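You operate a simulated robot arm through the tools that you are given. There is no shell and no other tool. Be economical: measure what you need, move in short steps, check, and stop when the job is done.

The job below is to be done with a simulated robot arm. You get a single attempt, and the scene is never put back.

TASK
Put things in order on the garden table. At the end: the yellow brass weight (marked "500 g") stands where the yellow block stood; the blue jar stands on top of the grey steel saucer; the red crayon stands where the yellow brass weight stood; the yellow block is in the brown tub; whatever was shut is shut again. Leave all else as you found it, and nothing knocked over.

The check looks at the end state, three seconds after you hand in, the way a careful person would. Anything else that was tipped, shoved, dropped, spilled or broken makes it a failure.

THE ROBOT
A 6-joint arm with a two-finger parallel gripper, fixed in place. Base frame: the origin is at the foot of the arm, x ahead of it, y to its left, z up; the work surface is at about z = 0. Readings come in mm, degrees, newtons and seconds.
With the tool pointing down near the work surface it reaches from about 180 to 460 mm from the base axis. Its first joint turns from -70.0 to 70.0 degrees. Payload 1.9 kg.
The tool frame sits at the grasp point between the pads (the TCP): z along the fingers, y along the line on which they close. The tips reach 23 mm beyond it. Largest opening 94 mm; finger width 38, thickness 10; the body of the gripper, 54 by 96 mm, starts 39 mm behind the TCP.
Orientation is told as [roll, pitch, yaw] about the base's x, y, z axes, in that order, counted from this pose: with the fingers straight down and closing along the base's y, the tool's x points along the base's -x, its y along +y and its z along -z.

THE INTERFACE
- The arm moves only by the tool arm_command. Its argument "commands" is a list that holds one entry, the list of rows, each a list of 7 numbers: the shift along the base's x, y, z in cm, then the turn, a rotation vector about the base's x, y, z in degrees, then the gripper command, from -1 (fully open) to 1 (shut), values between in proportion. In form: [[[tx, ty, tz, wx, wy, wz, gripper], ...]]. A call has 1 to 10 rows; each row shifts and turns the commanded pose from where the row before left it. Each row takes 0.2 s and may step no farther than 50 mm and 8.6 degrees from the row before; otherwise, or with a gripper value out of range, the whole call is refused. A pose out of reach is approached as far as the arm can. The call stops where the force on the tool passes 40 N (or 10 N more than at its start, if that is more) or the arm is blocked; 0.2 s more then pass. Each finger travels about 108 mm/s and halts on what it meets, pressing with about 42 N; the grip force reading is that of the motor and also rises with nothing between the fingers. The clock runs only during rows and for 0.2 s after the last one: add rows that do not move to give the fingers time. It gives the time, the measured TCP pose, the force on the tool (base axes), the opening and the grip force at its end, in the units of the frame above (readings bear some noise), and new pictures: "views" is both (left out), scene, wrist or none.
- Cameras (640 x 400 px; columns grow to the right, rows downward): "scene" is fixed at [64.8, 335, 405.1]; the picture's right is [-0.59, -0.81, 0.00], its down [-0.60, 0.43, -0.67] and it looks along [0.54, -0.39, -0.74] (base axes); focal length 214 px, centre (320, 200). "wrist" rides on the gripper at [87, 16, -75] in the tool frame; the picture's right is [-0.18, 0.98, 0.00], its down [-0.58, -0.11, -0.81] and it looks along [-0.79, -0.15, 0.59] (tool axes); focal length 243 px, centre (320, 200). There is no depth. A picture from a camera that has moved, and an enlarged one, comes with that camera's place and axes in the base frame and with its lens.
- close_up(camera, box): a new picture of the part [left, top, right, bottom] of that camera's present view, enlarged. No time passes.
- finish_job(): hands the job in; it is judged then, once.

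Work in short steps. Places have to be worked out from the pictures, the camera data and where the tool is seen: move nearer, look again, correct. Check each grasp and each placing, and mend what went wrong. You have 120 turns and 170 pictures in all, those below and enlarged ones among them. Open the gripper and draw the arm clear of the work before you hand the job in, unless the task says otherwise; then end with one line.

The tools are called as name(argument=value, ...) on one line, values as JSON. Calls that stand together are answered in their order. arm_command: Moves the arm, as the interface text tells. Its arguments: {"type":"object","properties":{"commands":{"type":"array","items":{"type":"array","items":{"type":"array","items":{"type":"number"}}}},"views":{"type":"string","enum":["both","scene","wrist","none"]}},"required":["commands"]} The other tools are called the same way: close_up (camera, box) takes an enlarged picture of a part of a camera's view; finish_job () hands the job in.

At the start:

```text
time_s: 0.0
tcp_pos: [254.4, -36.1, 281.6]
tcp_rot: [0.2, -0.1, 0.0]
force: [0.0, 0.1, -0.3]
finger_gap: 94.1
grip_force: 0.2
```

scene: 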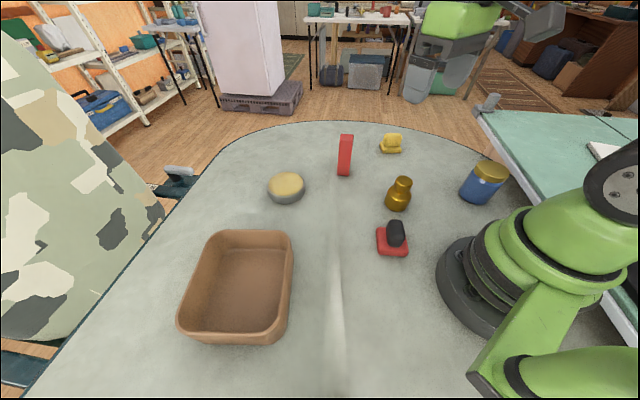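
wrist: 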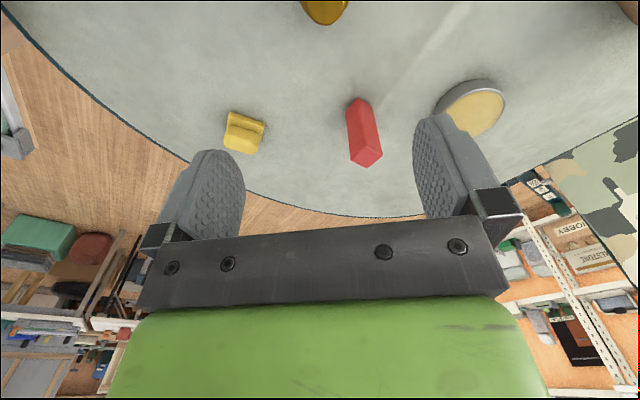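

I start with close-ups of the objects to identify them.

close_up(camera="scene", box=[250, 120, 410, 220])

close_up(camera="scene", box=[360, 120, 520, 270])

close_up(camera="scene", box=[160, 210, 320, 360])

```text
4.00 times, centred on (330, 170) of scene
camera zoom: at [64.8, 335.0, 405.1], right [-0.59, -0.81, 0.0], down [-0.6, 0.43, -0.67], along [0.54, -0.39, -0.74], focal length 858 px, centre (280, 320)
```

zoom: 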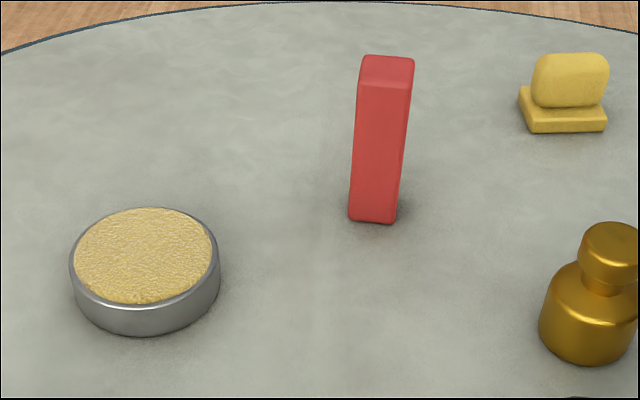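

```text
2.67 times, centred on (440, 195) of scene
camera zoom: at [64.8, 335.0, 405.1], right [-0.59, -0.81, 0.0], down [-0.6, 0.43, -0.67], along [0.54, -0.39, -0.74], focal length 572 px, centre (0, 213)
```

zoom: 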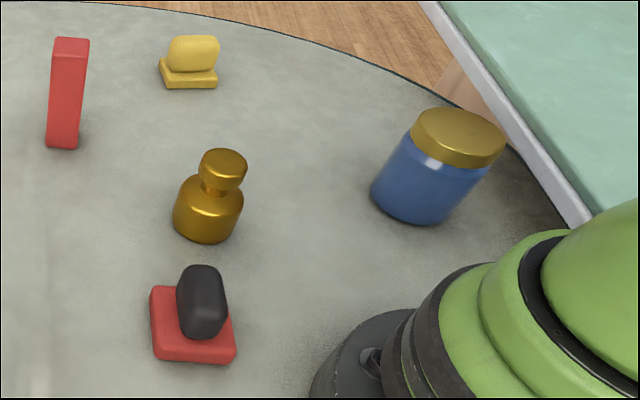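

```text
2.67 times, centred on (240, 285) of scene
camera zoom: at [64.8, 335.0, 405.1], right [-0.59, -0.81, 0.0], down [-0.6, 0.43, -0.67], along [0.54, -0.39, -0.74], focal length 572 px, centre (533, -27)
```

zoom: 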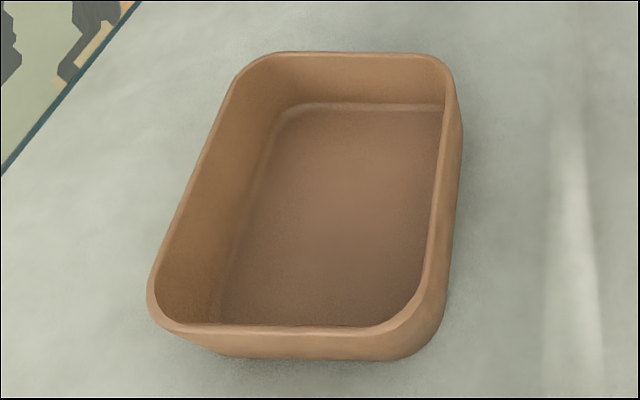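

Estimates from the scene camera: weight (234,-28), block (404,-196), crayon (408,4), jar (130,-225), saucer (439,172), tub (266,372). I enlarge the wrist view for orientations.

close_up(camera="wrist", box=[200, 80, 280, 170])

close_up(camera="wrist", box=[310, 60, 530, 190])

```text
4.44 times, centred on (240, 125) of wrist
camera zoom: at [168.8, -21.2, 356.5], right [0.18, 0.98, 0.0], down [0.58, -0.11, 0.81], along [0.79, -0.15, -0.59], focal length 1078 px, centre (676, 533)
```

zoom: 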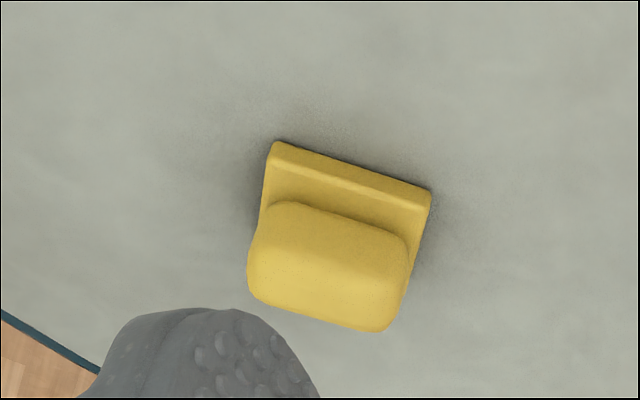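

```text
2.91 times, centred on (420, 125) of wrist
camera zoom: at [168.8, -21.2, 356.5], right [0.18, 0.98, 0.0], down [0.58, -0.11, 0.81], along [0.79, -0.15, -0.59], focal length 706 px, centre (29, 418)
```

zoom: 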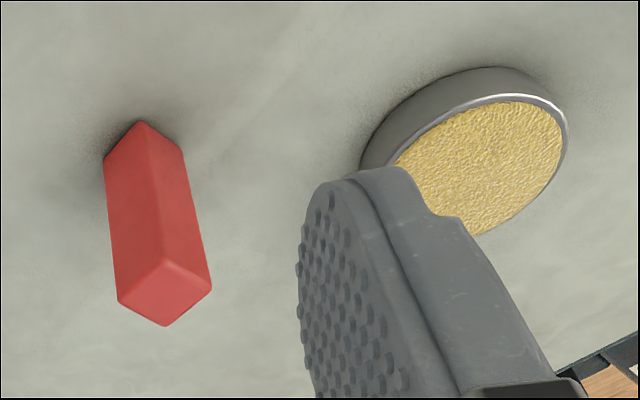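

Yellow block has its plate/ridge running along about 58° from x; I'll grip it lengthways at yaw -32. Moving above it at z≈160 for a closer look.

arm_command(commands=[[[2.6, -2.8, -2, 0, 0, -8, -1], [2.6, -2.8, -2, 0, 0, -8, -1], [2.6, -2.8, -2, 0, 0, -8, -1], [2.6, -2.8, -2, 0, 0, -8, -1], [1.6, -2.4, -2, 0, 0, 0, -1], [0, 0, 0, 0, 0, 0, -1]]])

```text
time_s: 1.4
tcp_pos: [376.4, -172.7, 181.7]
tcp_rot: [0.1, -0.1, -32.0]
force: [-0.1, 0.4, 0.4]
finger_gap: 94.2
grip_force: 0.1
camera wrist: at [311.3, -113.9, 257.9], right [0.68, 0.74, 0.0], down [0.43, -0.4, 0.81], along [0.59, -0.55, -0.59], focal length 243 px, centre (320, 200)
```

scene: 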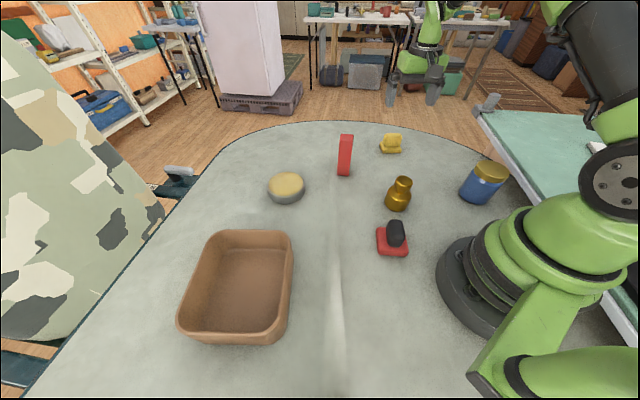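
wrist: 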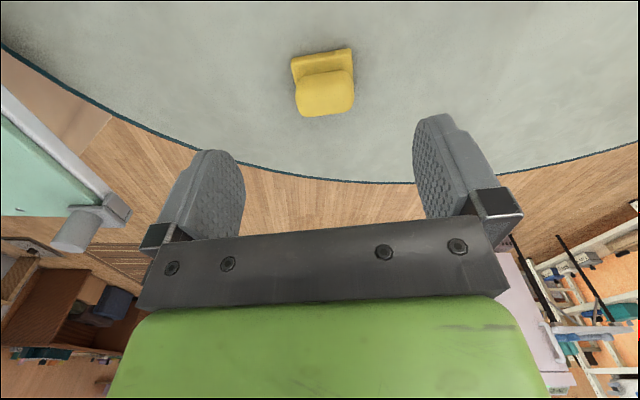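

Enlarging the block in the wrist view.

close_up(camera="wrist", box=[270, 30, 380, 130])

```text
4.00 times, centred on (325, 80) of wrist
camera zoom: at [311.3, -113.9, 257.9], right [0.68, 0.74, 0.0], down [0.43, -0.4, 0.81], along [0.59, -0.55, -0.59], focal length 970 px, centre (300, 680)
```

zoom: 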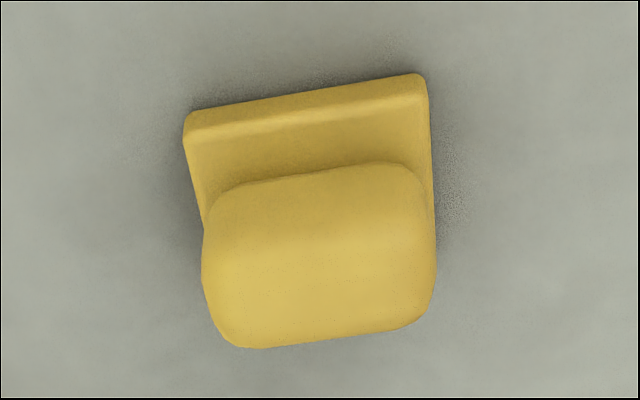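

Block computed: centre about (411,-200), handle ~56 mm long and ~45 high, yaw about -33. Moving above it, down to z≈90.

arm_command(commands=[[[1.8, -1.4, -2.5, 0, 0, -1, -1], [1.7, -1.4, -2.5, 0, 0, 0, -1], [0, 0, -4, 0, 0, 0, -1], [0, 0, 0, 0, 0, 0, -1]]], views="wrist")

```text
time_s: 2.4
tcp_pos: [408.7, -200.8, 90.6]
tcp_rot: [0.2, -0.2, -33.0]
force: [0.1, -0.9, -0.4]
finger_gap: 94.0
grip_force: 0.1
camera wrist: at [346.0, -140.8, 165.7], right [0.69, 0.72, 0.0], down [0.43, -0.41, 0.81], along [0.59, -0.56, -0.59], focal length 243 px, centre (320, 200)
```

wrist: 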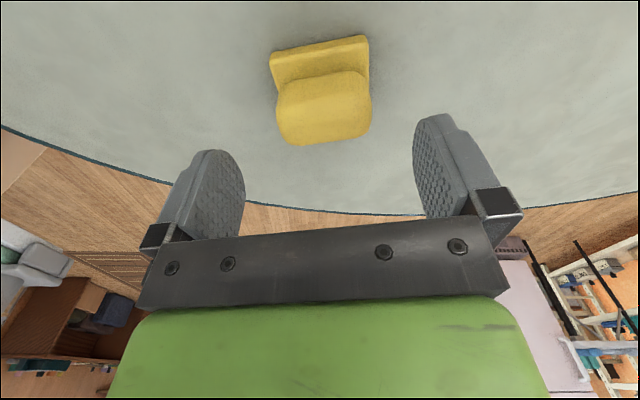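

Handle centre ≈ (413,-204), well centred between the fingers. Descending to z≈36 and closing.

arm_command(commands=[[[0.3, -0.2, -2.7, 0, 0, -1, -1], [0, 0, -2.7, 0, 0, 0, -1], [0, 0, 0, 0, 0, 0, -1]]], views="both")

```text
time_s: 3.2
tcp_pos: [411.7, -201.0, 39.2]
tcp_rot: [0.2, -0.1, -34.0]
force: [0.3, -0.7, -0.4]
finger_gap: 94.1
grip_force: 0.0
camera wrist: at [348.8, -139.8, 113.4], right [0.7, 0.71, 0.0], down [0.42, -0.42, 0.81], along [0.58, -0.57, -0.59], focal length 243 px, centre (320, 200)
```

scene: 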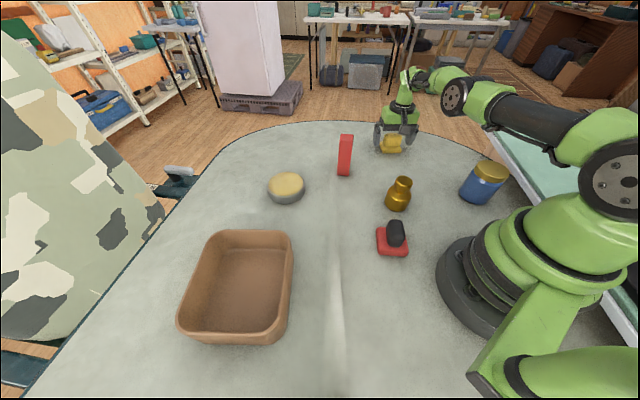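
wrist: 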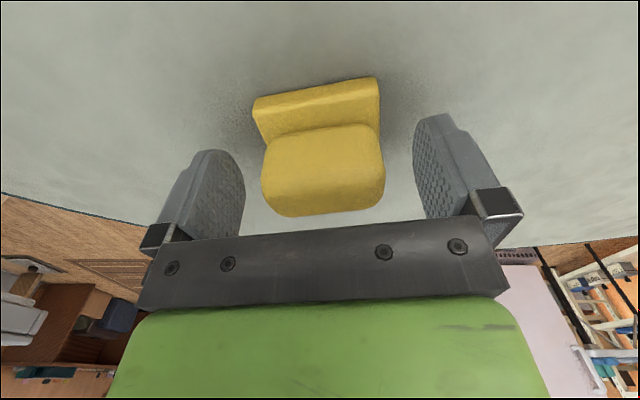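

Fingers straddle the handle nicely. Lower 3 mm and close.

arm_command(commands=[[[0, 0, -0.3, 0, 0, 0, -1], [0, 0, 0, 0, 0, 0, 0.6], [0, 0, 0, 0, 0, 0, 0.6], [0, 0, 0, 0, 0, 0, 0.6]]], views="wrist")

```text
time_s: 4.2
tcp_pos: [409.8, -200.3, 34.8]
tcp_rot: [0.1, -0.1, -34.0]
force: [1.1, 0.2, 0.9]
finger_gap: 59.1
grip_force: 42.0
camera wrist: at [348.7, -139.4, 110.7], right [0.7, 0.71, 0.0], down [0.42, -0.42, 0.81], along [0.58, -0.57, -0.59], focal length 243 px, centre (320, 200)
```

wrist: 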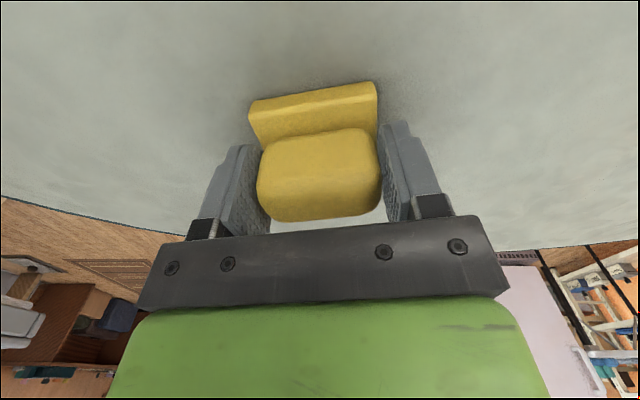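

Gripped at 59 mm. Lifting up and inward, checking that the block comes along.

arm_command(commands=[[[0, 0, 3, 0, 0, 0, 0.6], [0, 0, 4.5, 0, 0, 0, 0.6], [-1.8, 0.9, 4, 0, 0, 0, 0.6], [-2, 1, 4, 0, 0, 0, 0.6], [-2, 1, 2, 0, 0, 0, 0.6]]], views="wrist")

```text
time_s: 5.4
tcp_pos: [354.2, -171.8, 208.8]
tcp_rot: [0.1, -0.1, -34.0]
force: [0.5, -0.2, 0.4]
finger_gap: 19.1
grip_force: 0.0
camera wrist: at [291.5, -111.1, 283.4], right [0.7, 0.71, 0.0], down [0.42, -0.42, 0.81], along [0.58, -0.57, -0.59], focal length 243 px, centre (320, 200)
```

wrist: 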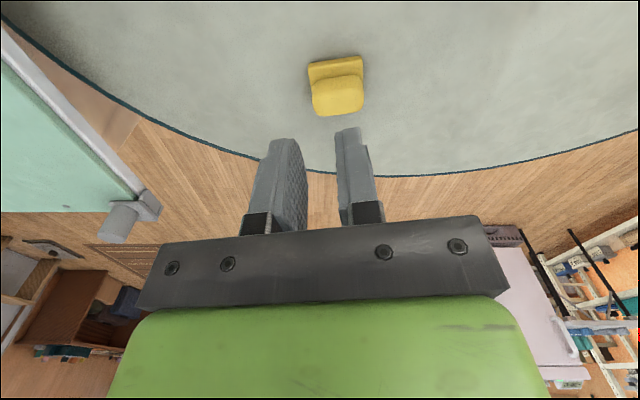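

The block slipped out and stayed standing; the pads probably only touched the plate's upper edge. I'll check where it now stands.

close_up(camera="wrist", box=[280, 35, 390, 125])

close_up(camera="scene", box=[360, 120, 420, 160])

```text
4.44 times, centred on (335, 80) of wrist
camera zoom: at [291.5, -111.1, 283.4], right [0.7, 0.71, 0.0], down [0.42, -0.42, 0.81], along [0.58, -0.57, -0.59], focal length 1078 px, centre (253, 733)
```

zoom: 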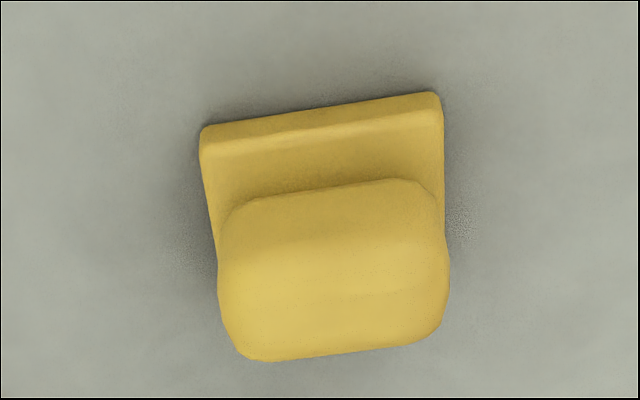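

```text
10.00 times, centred on (390, 140) of scene
camera zoom: at [64.9, 335.0, 405.1], right [-0.59, -0.81, 0.0], down [-0.6, 0.43, -0.67], along [0.54, -0.39, -0.74], focal length 2145 px, centre (-380, 800)
```

zoom: 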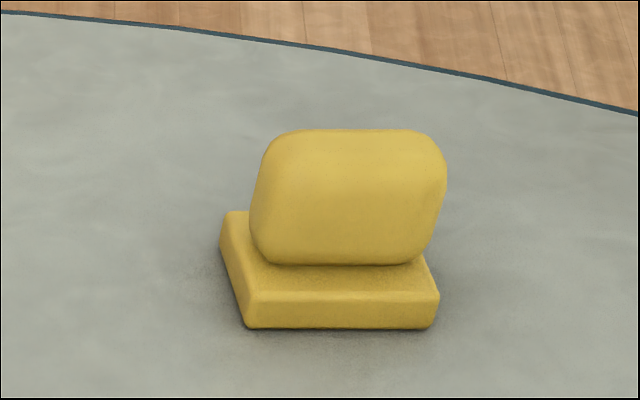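

Block is unmoved at the same place. I'll regrip lower (tips ~3 mm above table), so the pads hold the plate's flat ends as well.

arm_command(commands=[[[2, -1, -2, 0, 0, 0, -1], [2, -1, -4, 0, 0, 0, -1], [1.8, -0.9, -4, 0, 0, 0, -1], [0, 0, -4, 0, 0, 0, -1], [0, 0, -4.2, 0, 0, 0, -1], [0, 0, 0, 0, 0, 0, -1]]], views="wrist")

```text
time_s: 6.8
tcp_pos: [408.7, -200.0, 27.9]
tcp_rot: [0.1, -0.1, -33.9]
force: [0.2, -0.3, 0.4]
finger_gap: 94.1
grip_force: 0.2
out of reach, approached as far as the arm can: row 5
camera wrist: at [346.2, -138.6, 102.9], right [0.7, 0.71, 0.0], down [0.42, -0.42, 0.81], along [0.58, -0.57, -0.59], focal length 243 px, centre (320, 200)
```

wrist: 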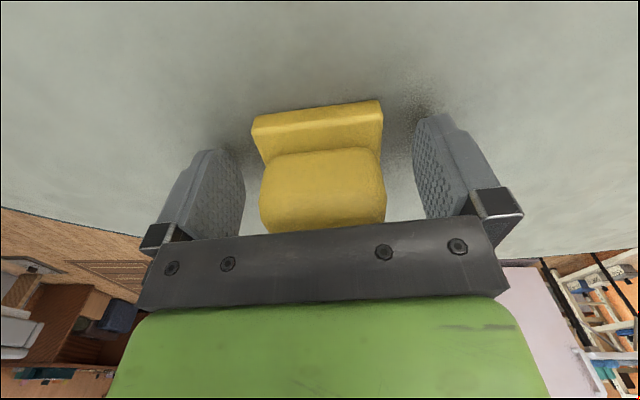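

Good position (tips at ~5 mm). Closing.

arm_command(commands=[[[0, 0, 0, 0, 0, 0, 0.5], [0, 0, 0, 0, 0, 0, 1], [0, 0, 0, 0, 0, 0, 1], [0, 0, 0, 0, 0, 0, 1]]], views="none")

arm_command(commands=[[[0, 0, 1, 0, 0, 0, 1], [0, 0, 1.5, 0, 0, 0, 1], [0, 0, 0, 0, 0, 0, 1]]], views="both")

```text
time_s: 7.8
tcp_pos: [407.4, -199.6, 28.2]
tcp_rot: [0.0, -0.1, -34.1]
force: [0.2, -0.2, -1.0]
finger_gap: 59.1
grip_force: 41.8
```

```text
time_s: 8.6
tcp_pos: [407.6, -198.9, 52.8]
tcp_rot: [0.1, -0.1, -34.0]
force: [-0.3, -0.2, -0.8]
finger_gap: 59.1
grip_force: 41.8
camera wrist: at [345.6, -137.7, 129.1], right [0.7, 0.71, 0.0], down [0.42, -0.42, 0.81], along [0.58, -0.57, -0.59], focal length 243 px, centre (320, 200)
```

scene: 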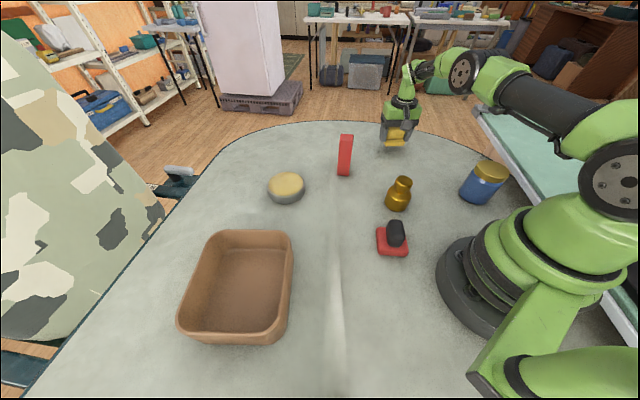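
wrist: 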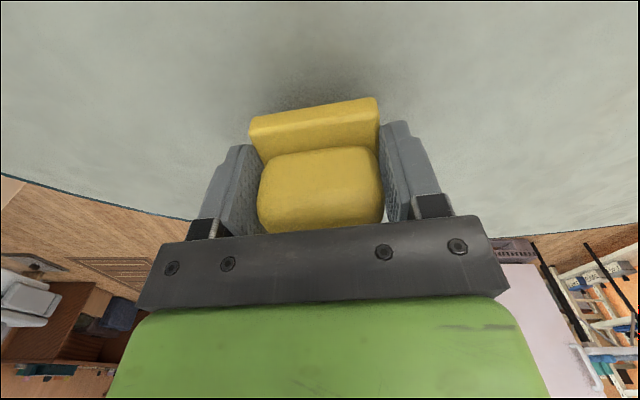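

Block is held and lifting. Continuing up and inward, gently.

arm_command(commands=[[[-0.8, 0.4, 2.8, 0, 0, 0, 1], [-1.2, 0.6, 3, 0, 0, 0, 1], [-1.2, 0.6, 3, 0, 0, 0, 1], [-1.2, 0.6, 3, 0, 0, 0, 1], [-1.2, 0.6, 2.4, 0, 0, 0, 1]]], views="none")

arm_command(commands=[[[0.87, 4.51, 0, 0, 0, 7.33, 1], [1.21, 4.27, 0, 0, 0, 7.33, 1], [0.72, 4.38, 0, 0, 0, 7.33, 1], [0.2, 4.43, 0, 0, 0, 7.33, 1], [-0.32, 4.43, 0, 0, 0, 7.33, 1], [-0.82, 4.36, 0, 0, 0, 7.33, 1]]], views="none")

arm_command(commands=[[[-1.33, 4.24, 0, 0, 0, 7.33, 1], [-1.81, 4.05, 0, 0, 0, 7.33, 1], [-2.27, 3.81, 0, 0, 0, 7.33, 1], [-2.69, 3.53, 0, 0, 0, 7.33, 1], [-3.08, 3.19, 0, 0, 0, 7.33, 1], [-3.43, 2.8, 0, 0, 0, 7.33, 1], [0, 0, 0, 0, 0, 0, 1]]], views="both")

```text
time_s: 9.8
tcp_pos: [350.1, -170.3, 195.6]
tcp_rot: [0.0, -0.1, -34.0]
force: [0.4, 0.0, -1.7]
finger_gap: 58.7
grip_force: 42.0
```

```text
time_s: 11.2
tcp_pos: [369.2, 92.6, 194.8]
tcp_rot: [0.1, 0.0, 10.1]
force: [-0.1, -0.6, -1.5]
finger_gap: 58.9
grip_force: 41.9
```

```text
time_s: 12.8
tcp_pos: [220.8, 311.0, 196.3]
tcp_rot: [0.1, -0.1, 54.1]
force: [-0.8, -0.9, -0.5]
finger_gap: 59.0
grip_force: 41.7
camera wrist: at [157.2, 249.4, 272.0], right [-0.69, 0.73, 0.0], down [0.43, 0.4, 0.81], along [0.58, 0.56, -0.59], focal length 243 px, centre (320, 200)
```

scene: 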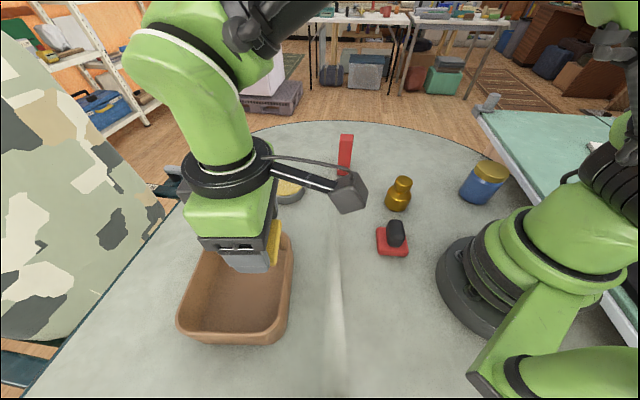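
wrist: 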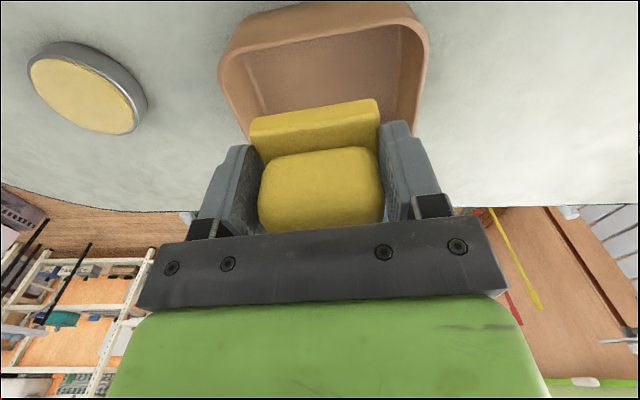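

Tub is aligned: centre about radial 440 along azimuth 54°, floor within reach. Moving out to (248,345) and down to z≈70.

arm_command(commands=[[[1.4, 1.7, 0, 0, 0, 0, 1], [1.4, 1.7, -2, 0, 0, 0, 1], [0, 0, -3.5, 0, 0, 0, 1], [0, 0, -3.5, 0, 0, 0, 1], [0, 0, -3.5, 0, 0, 0, 1], [0, 0, 0, 0, 0, 0, 1]]], views="both")

```text
time_s: 14.2
tcp_pos: [249.1, 343.7, 71.8]
tcp_rot: [0.1, -0.1, 54.0]
force: [0.6, 0.7, -1.2]
finger_gap: 59.1
grip_force: 42.0
camera wrist: at [185.8, 282.1, 145.7], right [-0.69, 0.73, 0.0], down [0.43, 0.4, 0.81], along [0.59, 0.56, -0.59], focal length 243 px, centre (320, 200)
```

scene: 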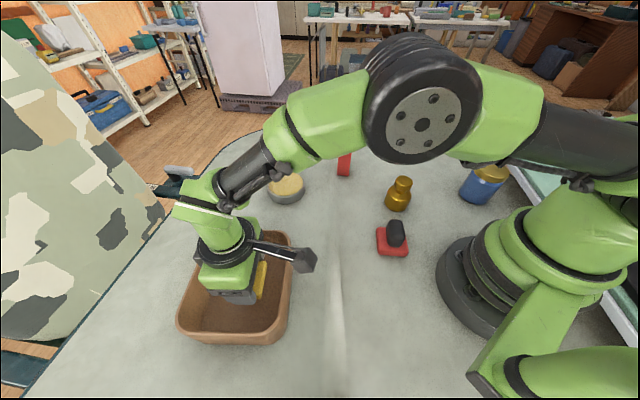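
wrist: 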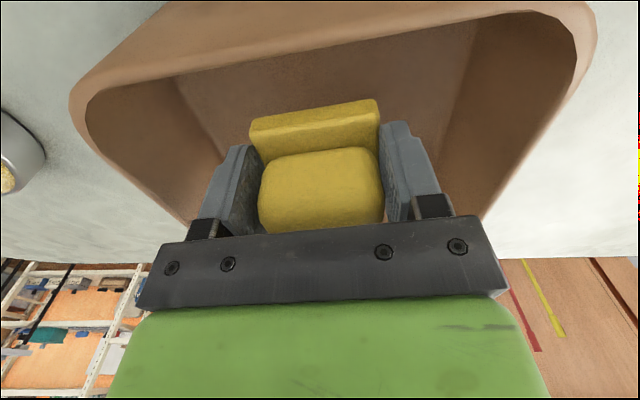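

Inside the tub outline. Lowering further to about z=38.

arm_command(commands=[[[0, 0, -2, 0, 0, 0, 1], [0, 0, -1.2, 0, 0, 0, 1], [0, 0, 0, 0, 0, 0, 1]]], views="wrist")

```text
time_s: 15.0
tcp_pos: [250.1, 343.7, 38.6]
tcp_rot: [0.1, -0.1, 54.0]
force: [0.7, -1.1, -1.6]
finger_gap: 59.0
grip_force: 42.1
camera wrist: at [186.9, 281.2, 113.8], right [-0.69, 0.73, 0.0], down [0.43, 0.4, 0.81], along [0.59, 0.56, -0.59], focal length 243 px, centre (320, 200)
```

wrist: 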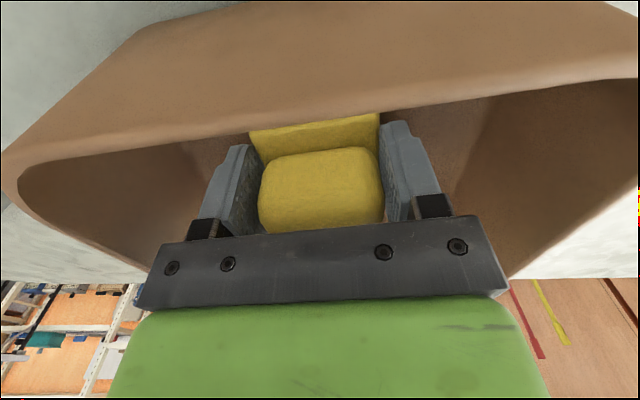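

No contact yet; lowering slowly to find the floor.

arm_command(commands=[[[0, 0, -0.3, 0, 0, 0, 1], [0, 0, 0, 0, 0, 0, 1]]], views="none")

arm_command(commands=[[[0, 0, -0.3, 0, 0, 0, 1], [0, 0, 0, 0, 0, 0, 1]]], views="none")

```text
time_s: 15.6
tcp_pos: [251.1, 343.8, 35.9]
tcp_rot: [0.1, -0.1, 54.0]
force: [-3.6, -5.1, 6.1]
finger_gap: 59.0
grip_force: 42.6
```

```text
time_s: 16.0
tcp_pos: [250.1, 343.7, 35.5]
tcp_rot: [0.2, 0.0, 53.8]
force: [-3.1, -2.1, 5.3]
finger_gap: 59.2
grip_force: 41.5
stopped in row 1: the force on the tool passed its limit (the readings are from after the stop); the commanded pose is now the measured one
```

Floor contact. Opening to ~78 mm and lifting.

arm_command(commands=[[[0, 0, 0, 0, 0, 0, -0.6], [0, 0, 0, 0, 0, 0, -0.65], [0, 0, 3, 0, 0, 0, -0.65], [0, 0, 4, 0, 0, 0, -0.65], [0, 0, 4.5, 0, 0, 0, -0.65], [-1.5, -2, 4, 0, 0, 0, -0.65]]], views="both")

```text
time_s: 17.4
tcp_pos: [235.5, 325.3, 192.4]
tcp_rot: [0.2, 0.0, 54.0]
force: [-0.8, -0.1, 0.4]
finger_gap: 77.5
grip_force: 0.0
camera wrist: at [172.5, 263.4, 267.0], right [-0.69, 0.73, 0.0], down [0.43, 0.4, 0.81], along [0.59, 0.55, -0.59], focal length 243 px, centre (320, 200)
```

scene: 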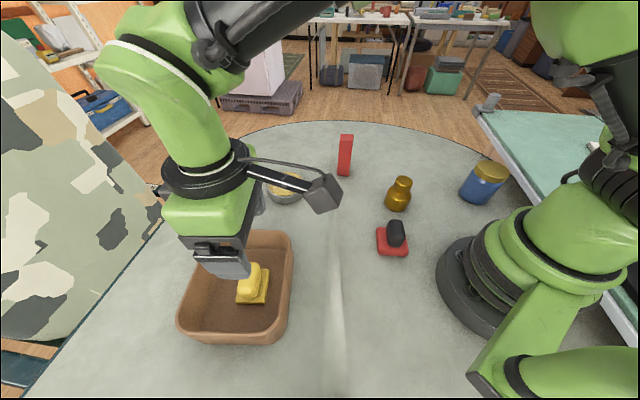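
wrist: 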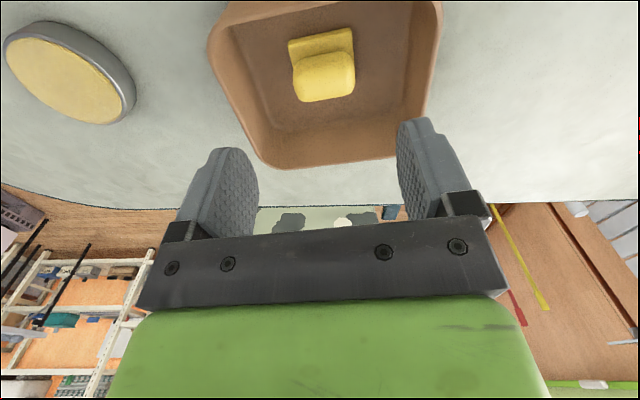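

Block stands in the tub. Next, the weight: travel to above it with yaw back to about -8.

arm_command(commands=[[[0.5, -4.4, 0, 0, 0, -7.8, -0.65], [0.5, -4.4, 0, 0, 0, -7.8, -0.65], [0.5, -4.4, 0, 0, 0, -7.8, -0.65], [0, -4.4, 0, 0, 0, -7.8, -0.65], [0, -4.4, 0, 0, 0, -7.8, -0.8], [-0.5, -4.4, 0, 0, 0, -7.8, -1], [-0.5, -4.4, 0, 0, 0, -7.8, -1], [-0.5, -4.4, 0, 0, 0, -7.4, -1], [0, 0, 0, 0, 0, 0, -1]]], views="both")

```text
time_s: 19.4
tcp_pos: [235.8, -26.1, 189.6]
tcp_rot: [0.2, 0.0, -8.1]
force: [0.2, -0.4, 0.2]
finger_gap: 93.9
grip_force: 0.1
camera wrist: at [153.4, 1.1, 265.1], right [0.32, 0.95, 0.0], down [0.56, -0.19, 0.81], along [0.76, -0.26, -0.59], focal length 243 px, centre (320, 200)
```

scene: 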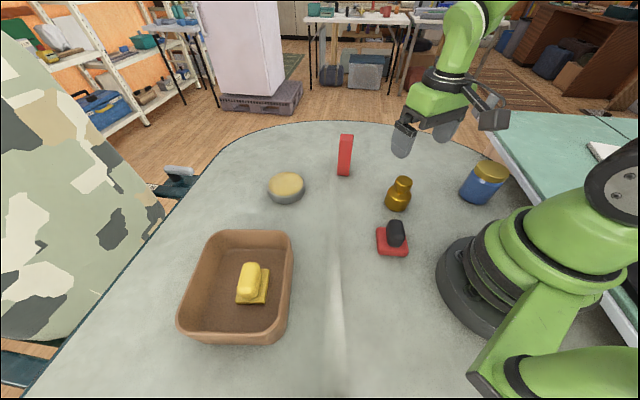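
wrist: 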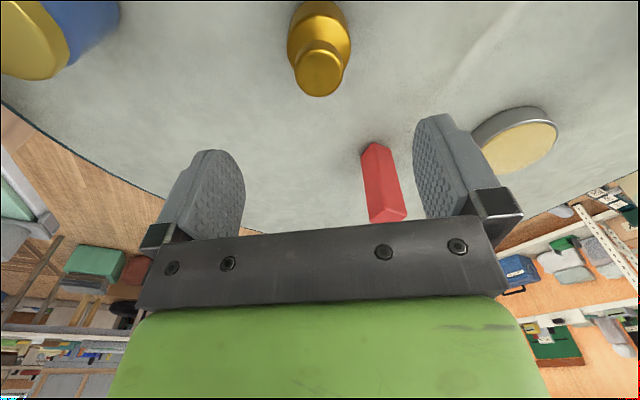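

Weight seems near (236,-28), about 55 mm wide, 70-80 high. Lowering to z≈130 to measure.

arm_command(commands=[[[0, -0.2, -3, 0, 0, 0, -1], [0, 0, -3, 0, 0, 0, -1], [0, 0, 0, 0, 0, 0, -1]]], views="wrist")

close_up(camera="scene", box=[365, 165, 435, 225])

```text
time_s: 20.2
tcp_pos: [234.2, -31.6, 129.1]
tcp_rot: [0.2, 0.1, -8.2]
force: [-0.5, -0.1, 0.1]
finger_gap: 94.1
grip_force: 0.0
camera wrist: at [152.1, -3.6, 204.7], right [0.32, 0.95, 0.0], down [0.56, -0.19, 0.81], along [0.76, -0.26, -0.59], focal length 243 px, centre (320, 200)
```

wrist: 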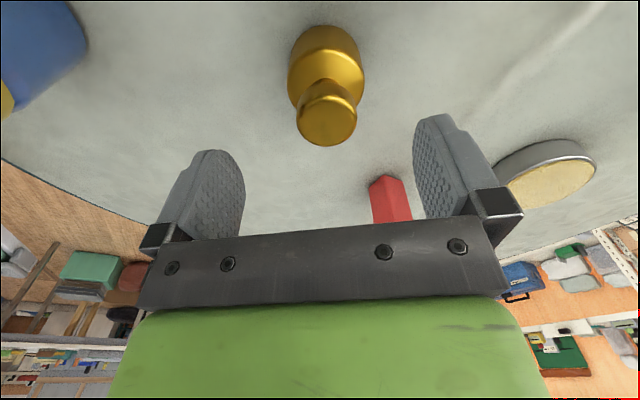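

```text
6.67 times, centred on (400, 195) of scene
camera zoom: at [64.8, 335.0, 405.1], right [-0.59, -0.81, 0.0], down [-0.6, 0.43, -0.67], along [0.54, -0.39, -0.74], focal length 1430 px, centre (-213, 233)
```

zoom: 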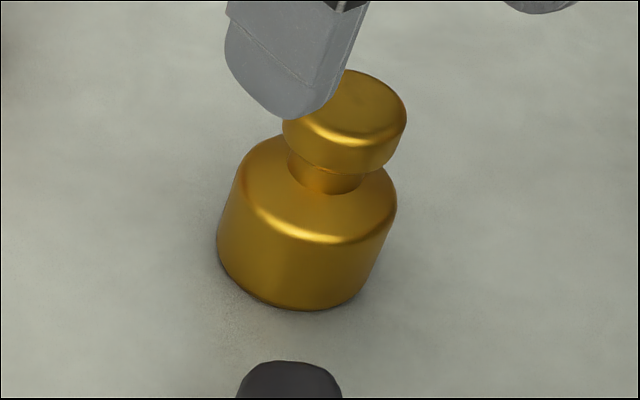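

Weight axis ≈ (237,-28.5), height ≈75, body ≈58 wide. Descend to z≈70 first, correcting the offset.

arm_command(commands=[[[0.2, 0.2, -2, 0, 0, 0, -1], [0, 0, -2, 0, 0, 0, -1], [0, 0, -1.5, 0, 0, 0, -1], [0, 0, 0, 0, 0, 0, -1], [0, 0, 0, 0, 0, 0, -1]]], views="wrist")

```text
time_s: 21.4
tcp_pos: [236.2, -28.7, 74.6]
tcp_rot: [0.3, 0.0, -8.1]
force: [0.2, -0.2, -0.5]
finger_gap: 94.0
grip_force: 0.1
camera wrist: at [154.3, -1.2, 149.9], right [0.32, 0.95, 0.0], down [0.56, -0.19, 0.81], along [0.76, -0.26, -0.59], focal length 243 px, centre (320, 200)
```

wrist: 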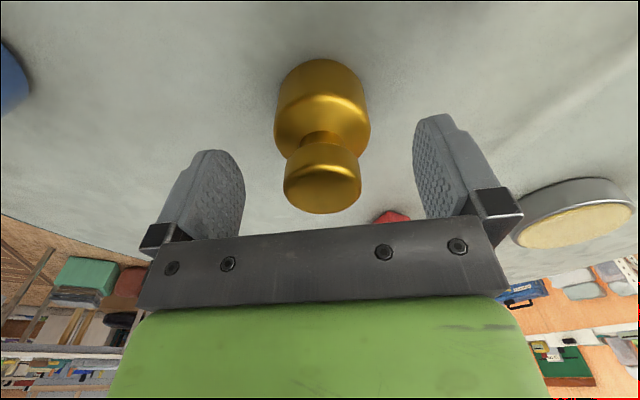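

Well centred. Descending to z≈42 and closing.

arm_command(commands=[[[0.2, 0, -1.7, 0, 0, 0, -1], [0, 0, -1.6, 0, 0, 0, -1], [0, 0, 0, 0, 0, 0, -1], [0, 0, 0, 0, 0, 0, 0], [0, 0, 0, 0, 0, 0, 1], [0, 0, 0, 0, 0, 0, 1], [0, 0, 0, 0, 0, 0, 1]]], views="both")

```text
time_s: 23.0
tcp_pos: [239.2, -28.6, 42.2]
tcp_rot: [0.2, 0.0, -8.2]
force: [-0.6, -0.2, -0.2]
finger_gap: 54.9
grip_force: 41.6
camera wrist: at [156.0, -1.1, 117.1], right [0.32, 0.95, 0.0], down [0.56, -0.19, 0.81], along [0.76, -0.26, -0.59], focal length 243 px, centre (320, 200)
```

scene: 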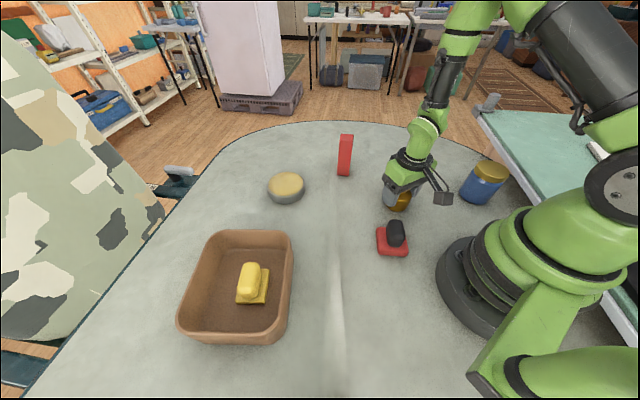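
wrist: 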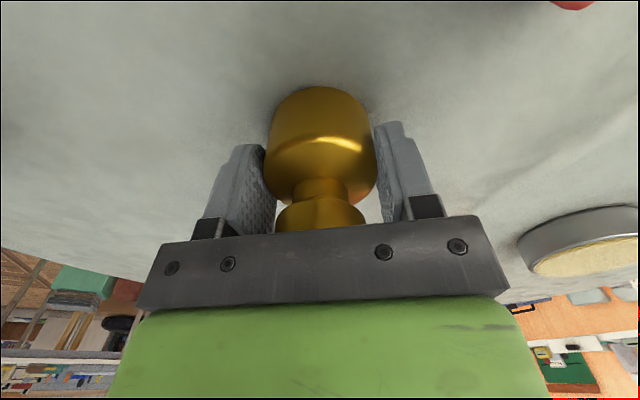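

Held at 54.9 mm. Lift slightly and verify.

arm_command(commands=[[[0, 0, 1, 0, 0, 0, 1], [0, 0, 2, 0, 0, 0, 1], [0, 0, 2, 0, 0, 0, 1], [0, 0, 0, 0, 0, 0, 1]]], views="wrist")

```text
time_s: 24.0
tcp_pos: [238.7, -28.9, 92.5]
tcp_rot: [0.3, 0.0, -8.0]
force: [-0.8, 0.6, -4.2]
finger_gap: 54.6
grip_force: 41.8
camera wrist: at [156.0, -1.4, 167.8], right [0.32, 0.95, 0.0], down [0.56, -0.19, 0.81], along [0.76, -0.26, -0.59], focal length 243 px, centre (320, 200)
```

wrist: 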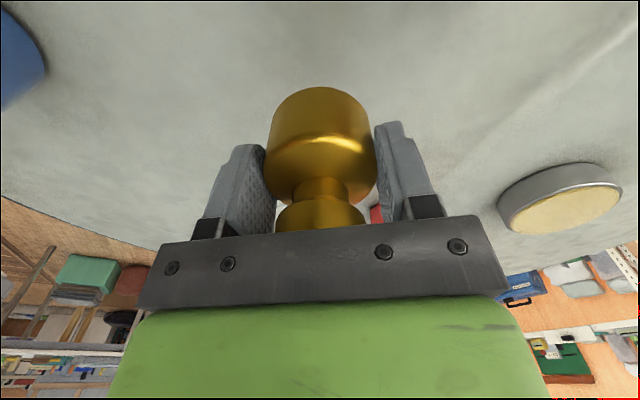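

Held firmly. Carrying it to above the block's old place.

arm_command(commands=[[[2.4, -2.3, 0, 0, 0, -3, 1], [2.9, -2.9, 0, 0, 0, -3, 1], [2.9, -2.9, 0, 0, 0, -3, 1], [2.9, -2.9, 0, 0, 0, -3, 1], [2.9, -2.9, 0, 0, 0, -3, 1], [2.2, -2.2, -1, 0, 0, -3, 1], [1.0, -1.0, -1, 0, 0, 0, 1], [0, 0, 0, 0, 0, 0, 1], [0, 0, 0, 0, 0, 0, 1]]], views="both")

```text
time_s: 26.0
tcp_pos: [411.7, -199.4, 71.7]
tcp_rot: [0.3, 0.0, -26.1]
force: [0.4, 0.3, -4.9]
finger_gap: 54.5
grip_force: 42.3
camera wrist: at [341.4, -147.7, 146.6], right [0.6, 0.8, 0.0], down [0.47, -0.36, 0.81], along [0.65, -0.48, -0.59], focal length 243 px, centre (320, 200)
```

scene: 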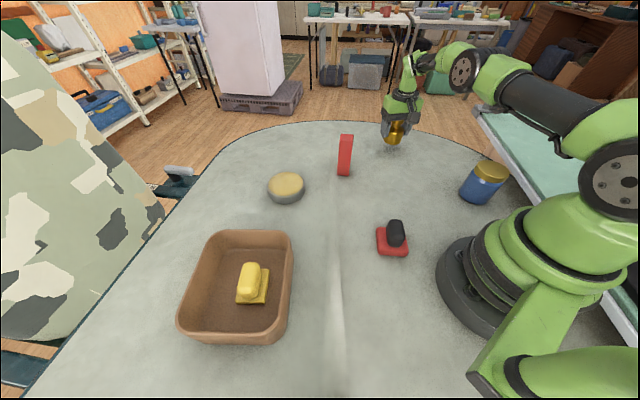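
wrist: 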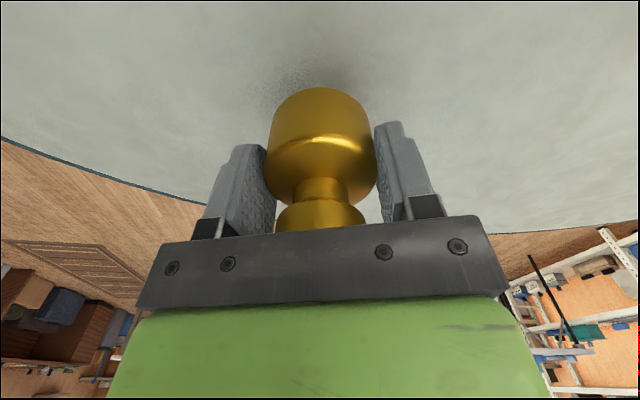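

Above the spot. Lowering to z≈43, then feeling for the table.

arm_command(commands=[[[0, 0, -1.5, 0, 0, 0, 1], [0, 0, -1.2, 0, 0, 0, 1], [0, 0, -0.2, 0, 0, 0, 1], [0, 0, 0, 0, 0, 0, 1]]], views="wrist")

```text
time_s: 27.0
tcp_pos: [410.7, -199.7, 43.1]
tcp_rot: [0.2, 0.0, -26.2]
force: [-0.7, -0.7, -5.3]
finger_gap: 54.6
grip_force: 41.8
camera wrist: at [340.6, -147.4, 118.8], right [0.6, 0.8, 0.0], down [0.47, -0.36, 0.81], along [0.65, -0.48, -0.59], focal length 243 px, centre (320, 200)
```

wrist: 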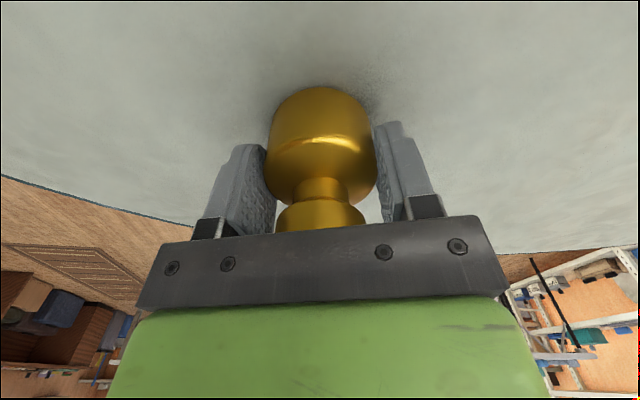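

arm_command(commands=[[[0, 0, -0.1, 0, 0, 0, 1], [0, 0, 0, 0, 0, 0, 1]]], views="none")

```text
time_s: 27.6
tcp_pos: [410.5, -198.3, 42.7]
tcp_rot: [0.2, -0.1, -26.1]
force: [0.1, 0.4, -4.5]
finger_gap: 54.4
grip_force: 41.4
```

Still hanging (force −4.5 N); one more millimetre, then release if touching.

arm_command(commands=[[[0, 0, -0.1, 0, 0, 0, 1], [0, 0, 0, 0, 0, 0, 1]]], views="none")

```text
time_s: 28.2
tcp_pos: [411.2, -199.4, 42.2]
tcp_rot: [0.3, -0.1, -26.2]
force: [-2.6, 0.5, 5.2]
finger_gap: 54.7
grip_force: 41.6
```

Table contact (+5 N). Opening and lifting straight up.

arm_command(commands=[[[0, 0, 0, 0, 0, 0, -0.4], [0, 0, 0, 0, 0, 0, -1], [0, 0, 0, 0, 0, 0, -1], [0, 0, 2, 0, 0, 0, -1], [0, 0, 4, 0, 0, 0, -1], [-1, 0.5, 4, 0, 0, 0, -1], [-2.5, 1.2, 2.5, 0, 0, 0, -1], [0, 0, 0, 0, 0, 0, -1]]], views="both")

```text
time_s: 30.0
tcp_pos: [377.1, -182.8, 164.3]
tcp_rot: [0.2, -0.2, -26.3]
force: [-0.3, 0.2, 0.2]
finger_gap: 93.8
grip_force: 0.0
camera wrist: at [306.8, -131.5, 240.1], right [0.6, 0.8, 0.0], down [0.47, -0.36, 0.81], along [0.65, -0.48, -0.59], focal length 243 px, centre (320, 200)
```

scene: 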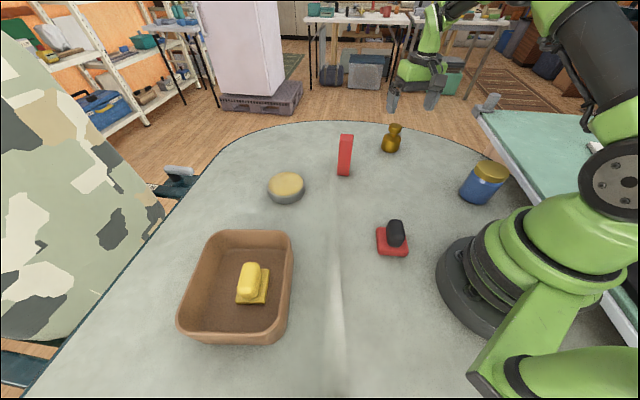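
wrist: 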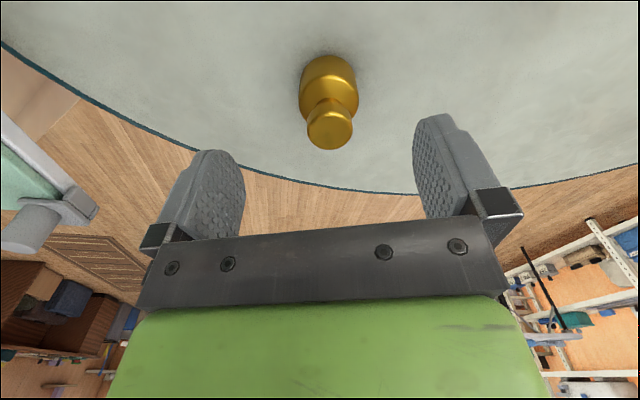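

Weight stands at the block's spot. Crayon: ~30 mm square, rotated 45°, centre ≈ (410,-1.5), height ≈112. Hover above it at yaw -45.

arm_command(commands=[[[0.6, 4.5, 0.5, 0, 0, -6, -1], [0.6, 4.5, 0.5, 0, 0, -6, -1], [0.6, 4.5, 0, 0, 0, -6.8, -1], [0, 4.5, 0, 0, 0, 0, -1], [0, 0, 0, 0, 0, 0, -1], [0, 0, 0, 0, 0, 0, -1]]], views="both")

```text
time_s: 31.4
tcp_pos: [394.4, -3.5, 174.1]
tcp_rot: [0.2, 0.0, -45.0]
force: [-0.1, 0.1, 0.5]
finger_gap: 94.0
grip_force: 0.1
camera wrist: at [344.2, 68.0, 249.5], right [0.82, 0.57, 0.0], down [0.33, -0.49, 0.81], along [0.46, -0.66, -0.59], focal length 243 px, centre (320, 200)
```

scene: 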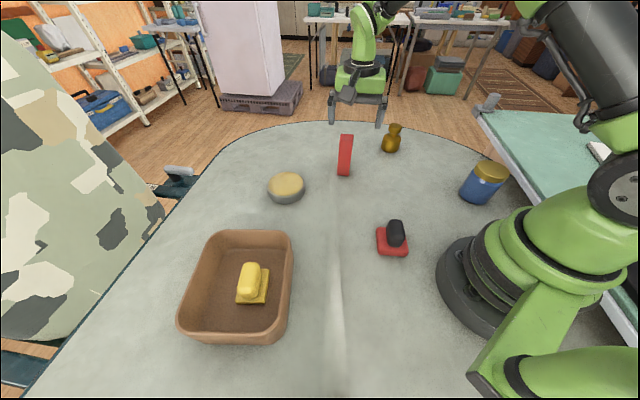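
wrist: 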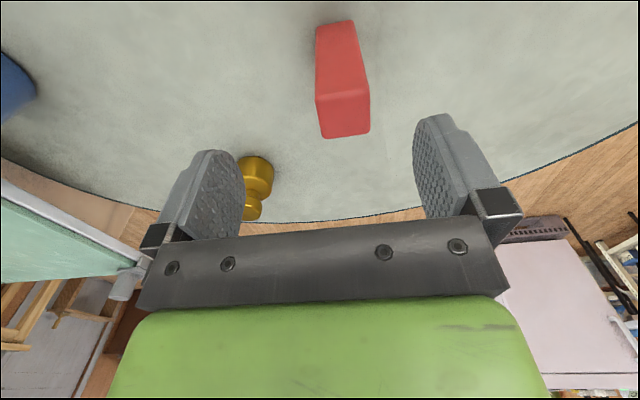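

Crayon centre ≈ (411,0.5), aligned to the fingers. Move over it and down to z≈140 (tips just above its top).

arm_command(commands=[[[1.65, 0.4, 0, 0, 0, 0, -1], [0, 0, -3.4, 0, 0, 0, -1], [0, 0, 0, 0, 0, 0, -1], [0, 0, 0, 0, 0, 0, -1]]], views="wrist")

```text
time_s: 32.4
tcp_pos: [410.5, 0.1, 140.7]
tcp_rot: [0.2, 0.1, -44.9]
force: [0.2, -0.1, 0.1]
finger_gap: 94.0
grip_force: 0.1
camera wrist: at [361.5, 72.0, 216.0], right [0.82, 0.57, 0.0], down [0.33, -0.49, 0.81], along [0.46, -0.66, -0.59], focal length 243 px, centre (320, 200)
```

wrist: 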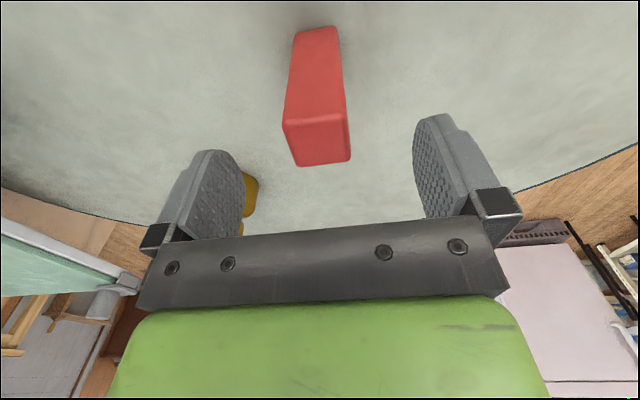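

Centred. Descend to z≈84 and close gently.

arm_command(commands=[[[0, 0, -3, 0, 0, 0, -1], [0, 0, -2.6, 0, 0, 0, -1], [0, 0, 0, 0, 0, 0, -0.3], [0, 0, 0, 0, 0, 0, 0.1], [0, 0, 0, 0, 0, 0, 0.3], [0, 0, 0, 0, 0, 0, 0.6], [0, 0, 0, 0, 0, 0, 1], [0, 0, 0, 0, 0, 0, 1]]], views="wrist")

```text
time_s: 34.2
tcp_pos: [411.2, 1.7, 86.6]
tcp_rot: [0.2, 0.0, -44.8]
force: [0.0, 0.1, 0.8]
finger_gap: 33.5
grip_force: 41.5
camera wrist: at [361.7, 73.0, 161.9], right [0.82, 0.57, 0.0], down [0.33, -0.49, 0.81], along [0.46, -0.66, -0.59], focal length 243 px, centre (320, 200)
```

wrist: 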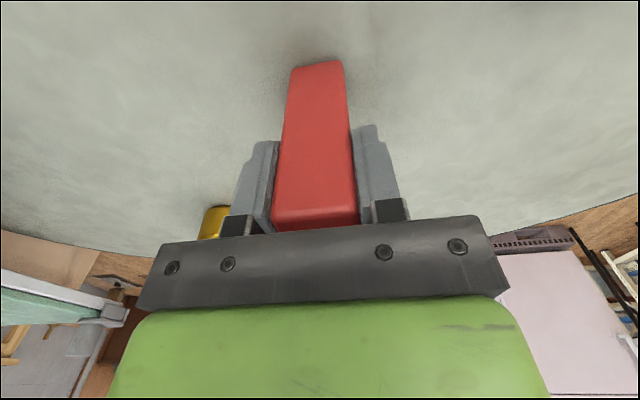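

Gripped (33.5 mm). Lift 3 cm and verify.

arm_command(commands=[[[0, 0, 1, 0, 0, 0, 1], [0, 0, 2, 0, 0, 0, 1], [0, 0, 0, 0, 0, 0, 1]]], views="wrist")

```text
time_s: 35.0
tcp_pos: [411.3, 1.7, 116.0]
tcp_rot: [0.1, -0.1, -44.9]
force: [0.1, 0.8, -1.4]
finger_gap: 33.6
grip_force: 42.2
camera wrist: at [361.9, 73.4, 192.2], right [0.82, 0.57, 0.0], down [0.33, -0.49, 0.81], along [0.46, -0.66, -0.59], focal length 243 px, centre (320, 200)
```

wrist: 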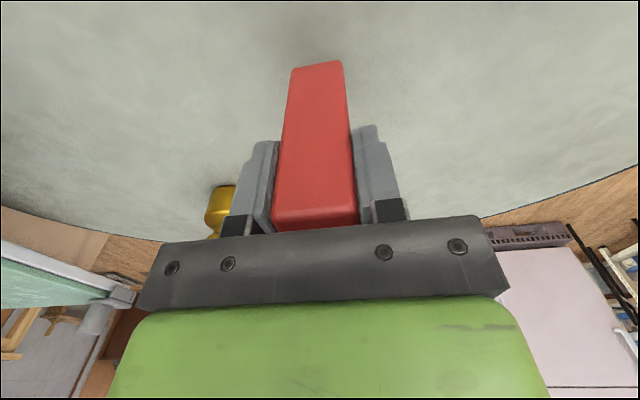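

Lifted cleanly. Carry to (239.5,-28.6) at this height.

arm_command(commands=[[[-2.5, -0.4, 0, 0, 0, 0, 1], [-4, -0.7, 0, 0, 0, 0, 1], [-4, -0.7, 0, 0, 0, 0, 1], [-4, -0.7, 0, 0, 0, 0, 1], [-2.7, -0.5, 0, 0, 0, 0, 1], [0, 0, -1.5, 0, 0, 0, 1], [0, 0, 0, 0, 0, 0, 1], [0, 0, 0, 0, 0, 0, 1]]], views="both")

```text
time_s: 36.8
tcp_pos: [239.0, -27.2, 100.0]
tcp_rot: [0.2, 0.0, -44.9]
force: [0.1, -0.3, -0.8]
finger_gap: 33.5
grip_force: 42.1
camera wrist: at [190.2, 44.2, 176.1], right [0.82, 0.57, 0.0], down [0.33, -0.49, 0.81], along [0.46, -0.66, -0.59], focal length 243 px, centre (320, 200)
```

scene: 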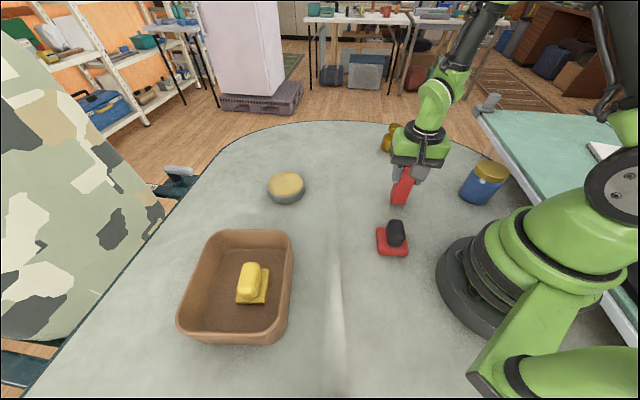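
wrist: 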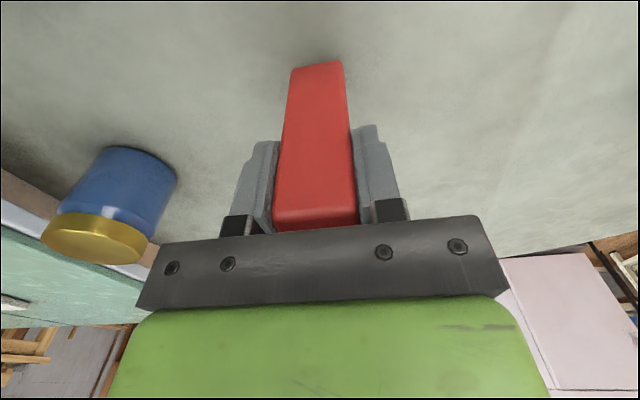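

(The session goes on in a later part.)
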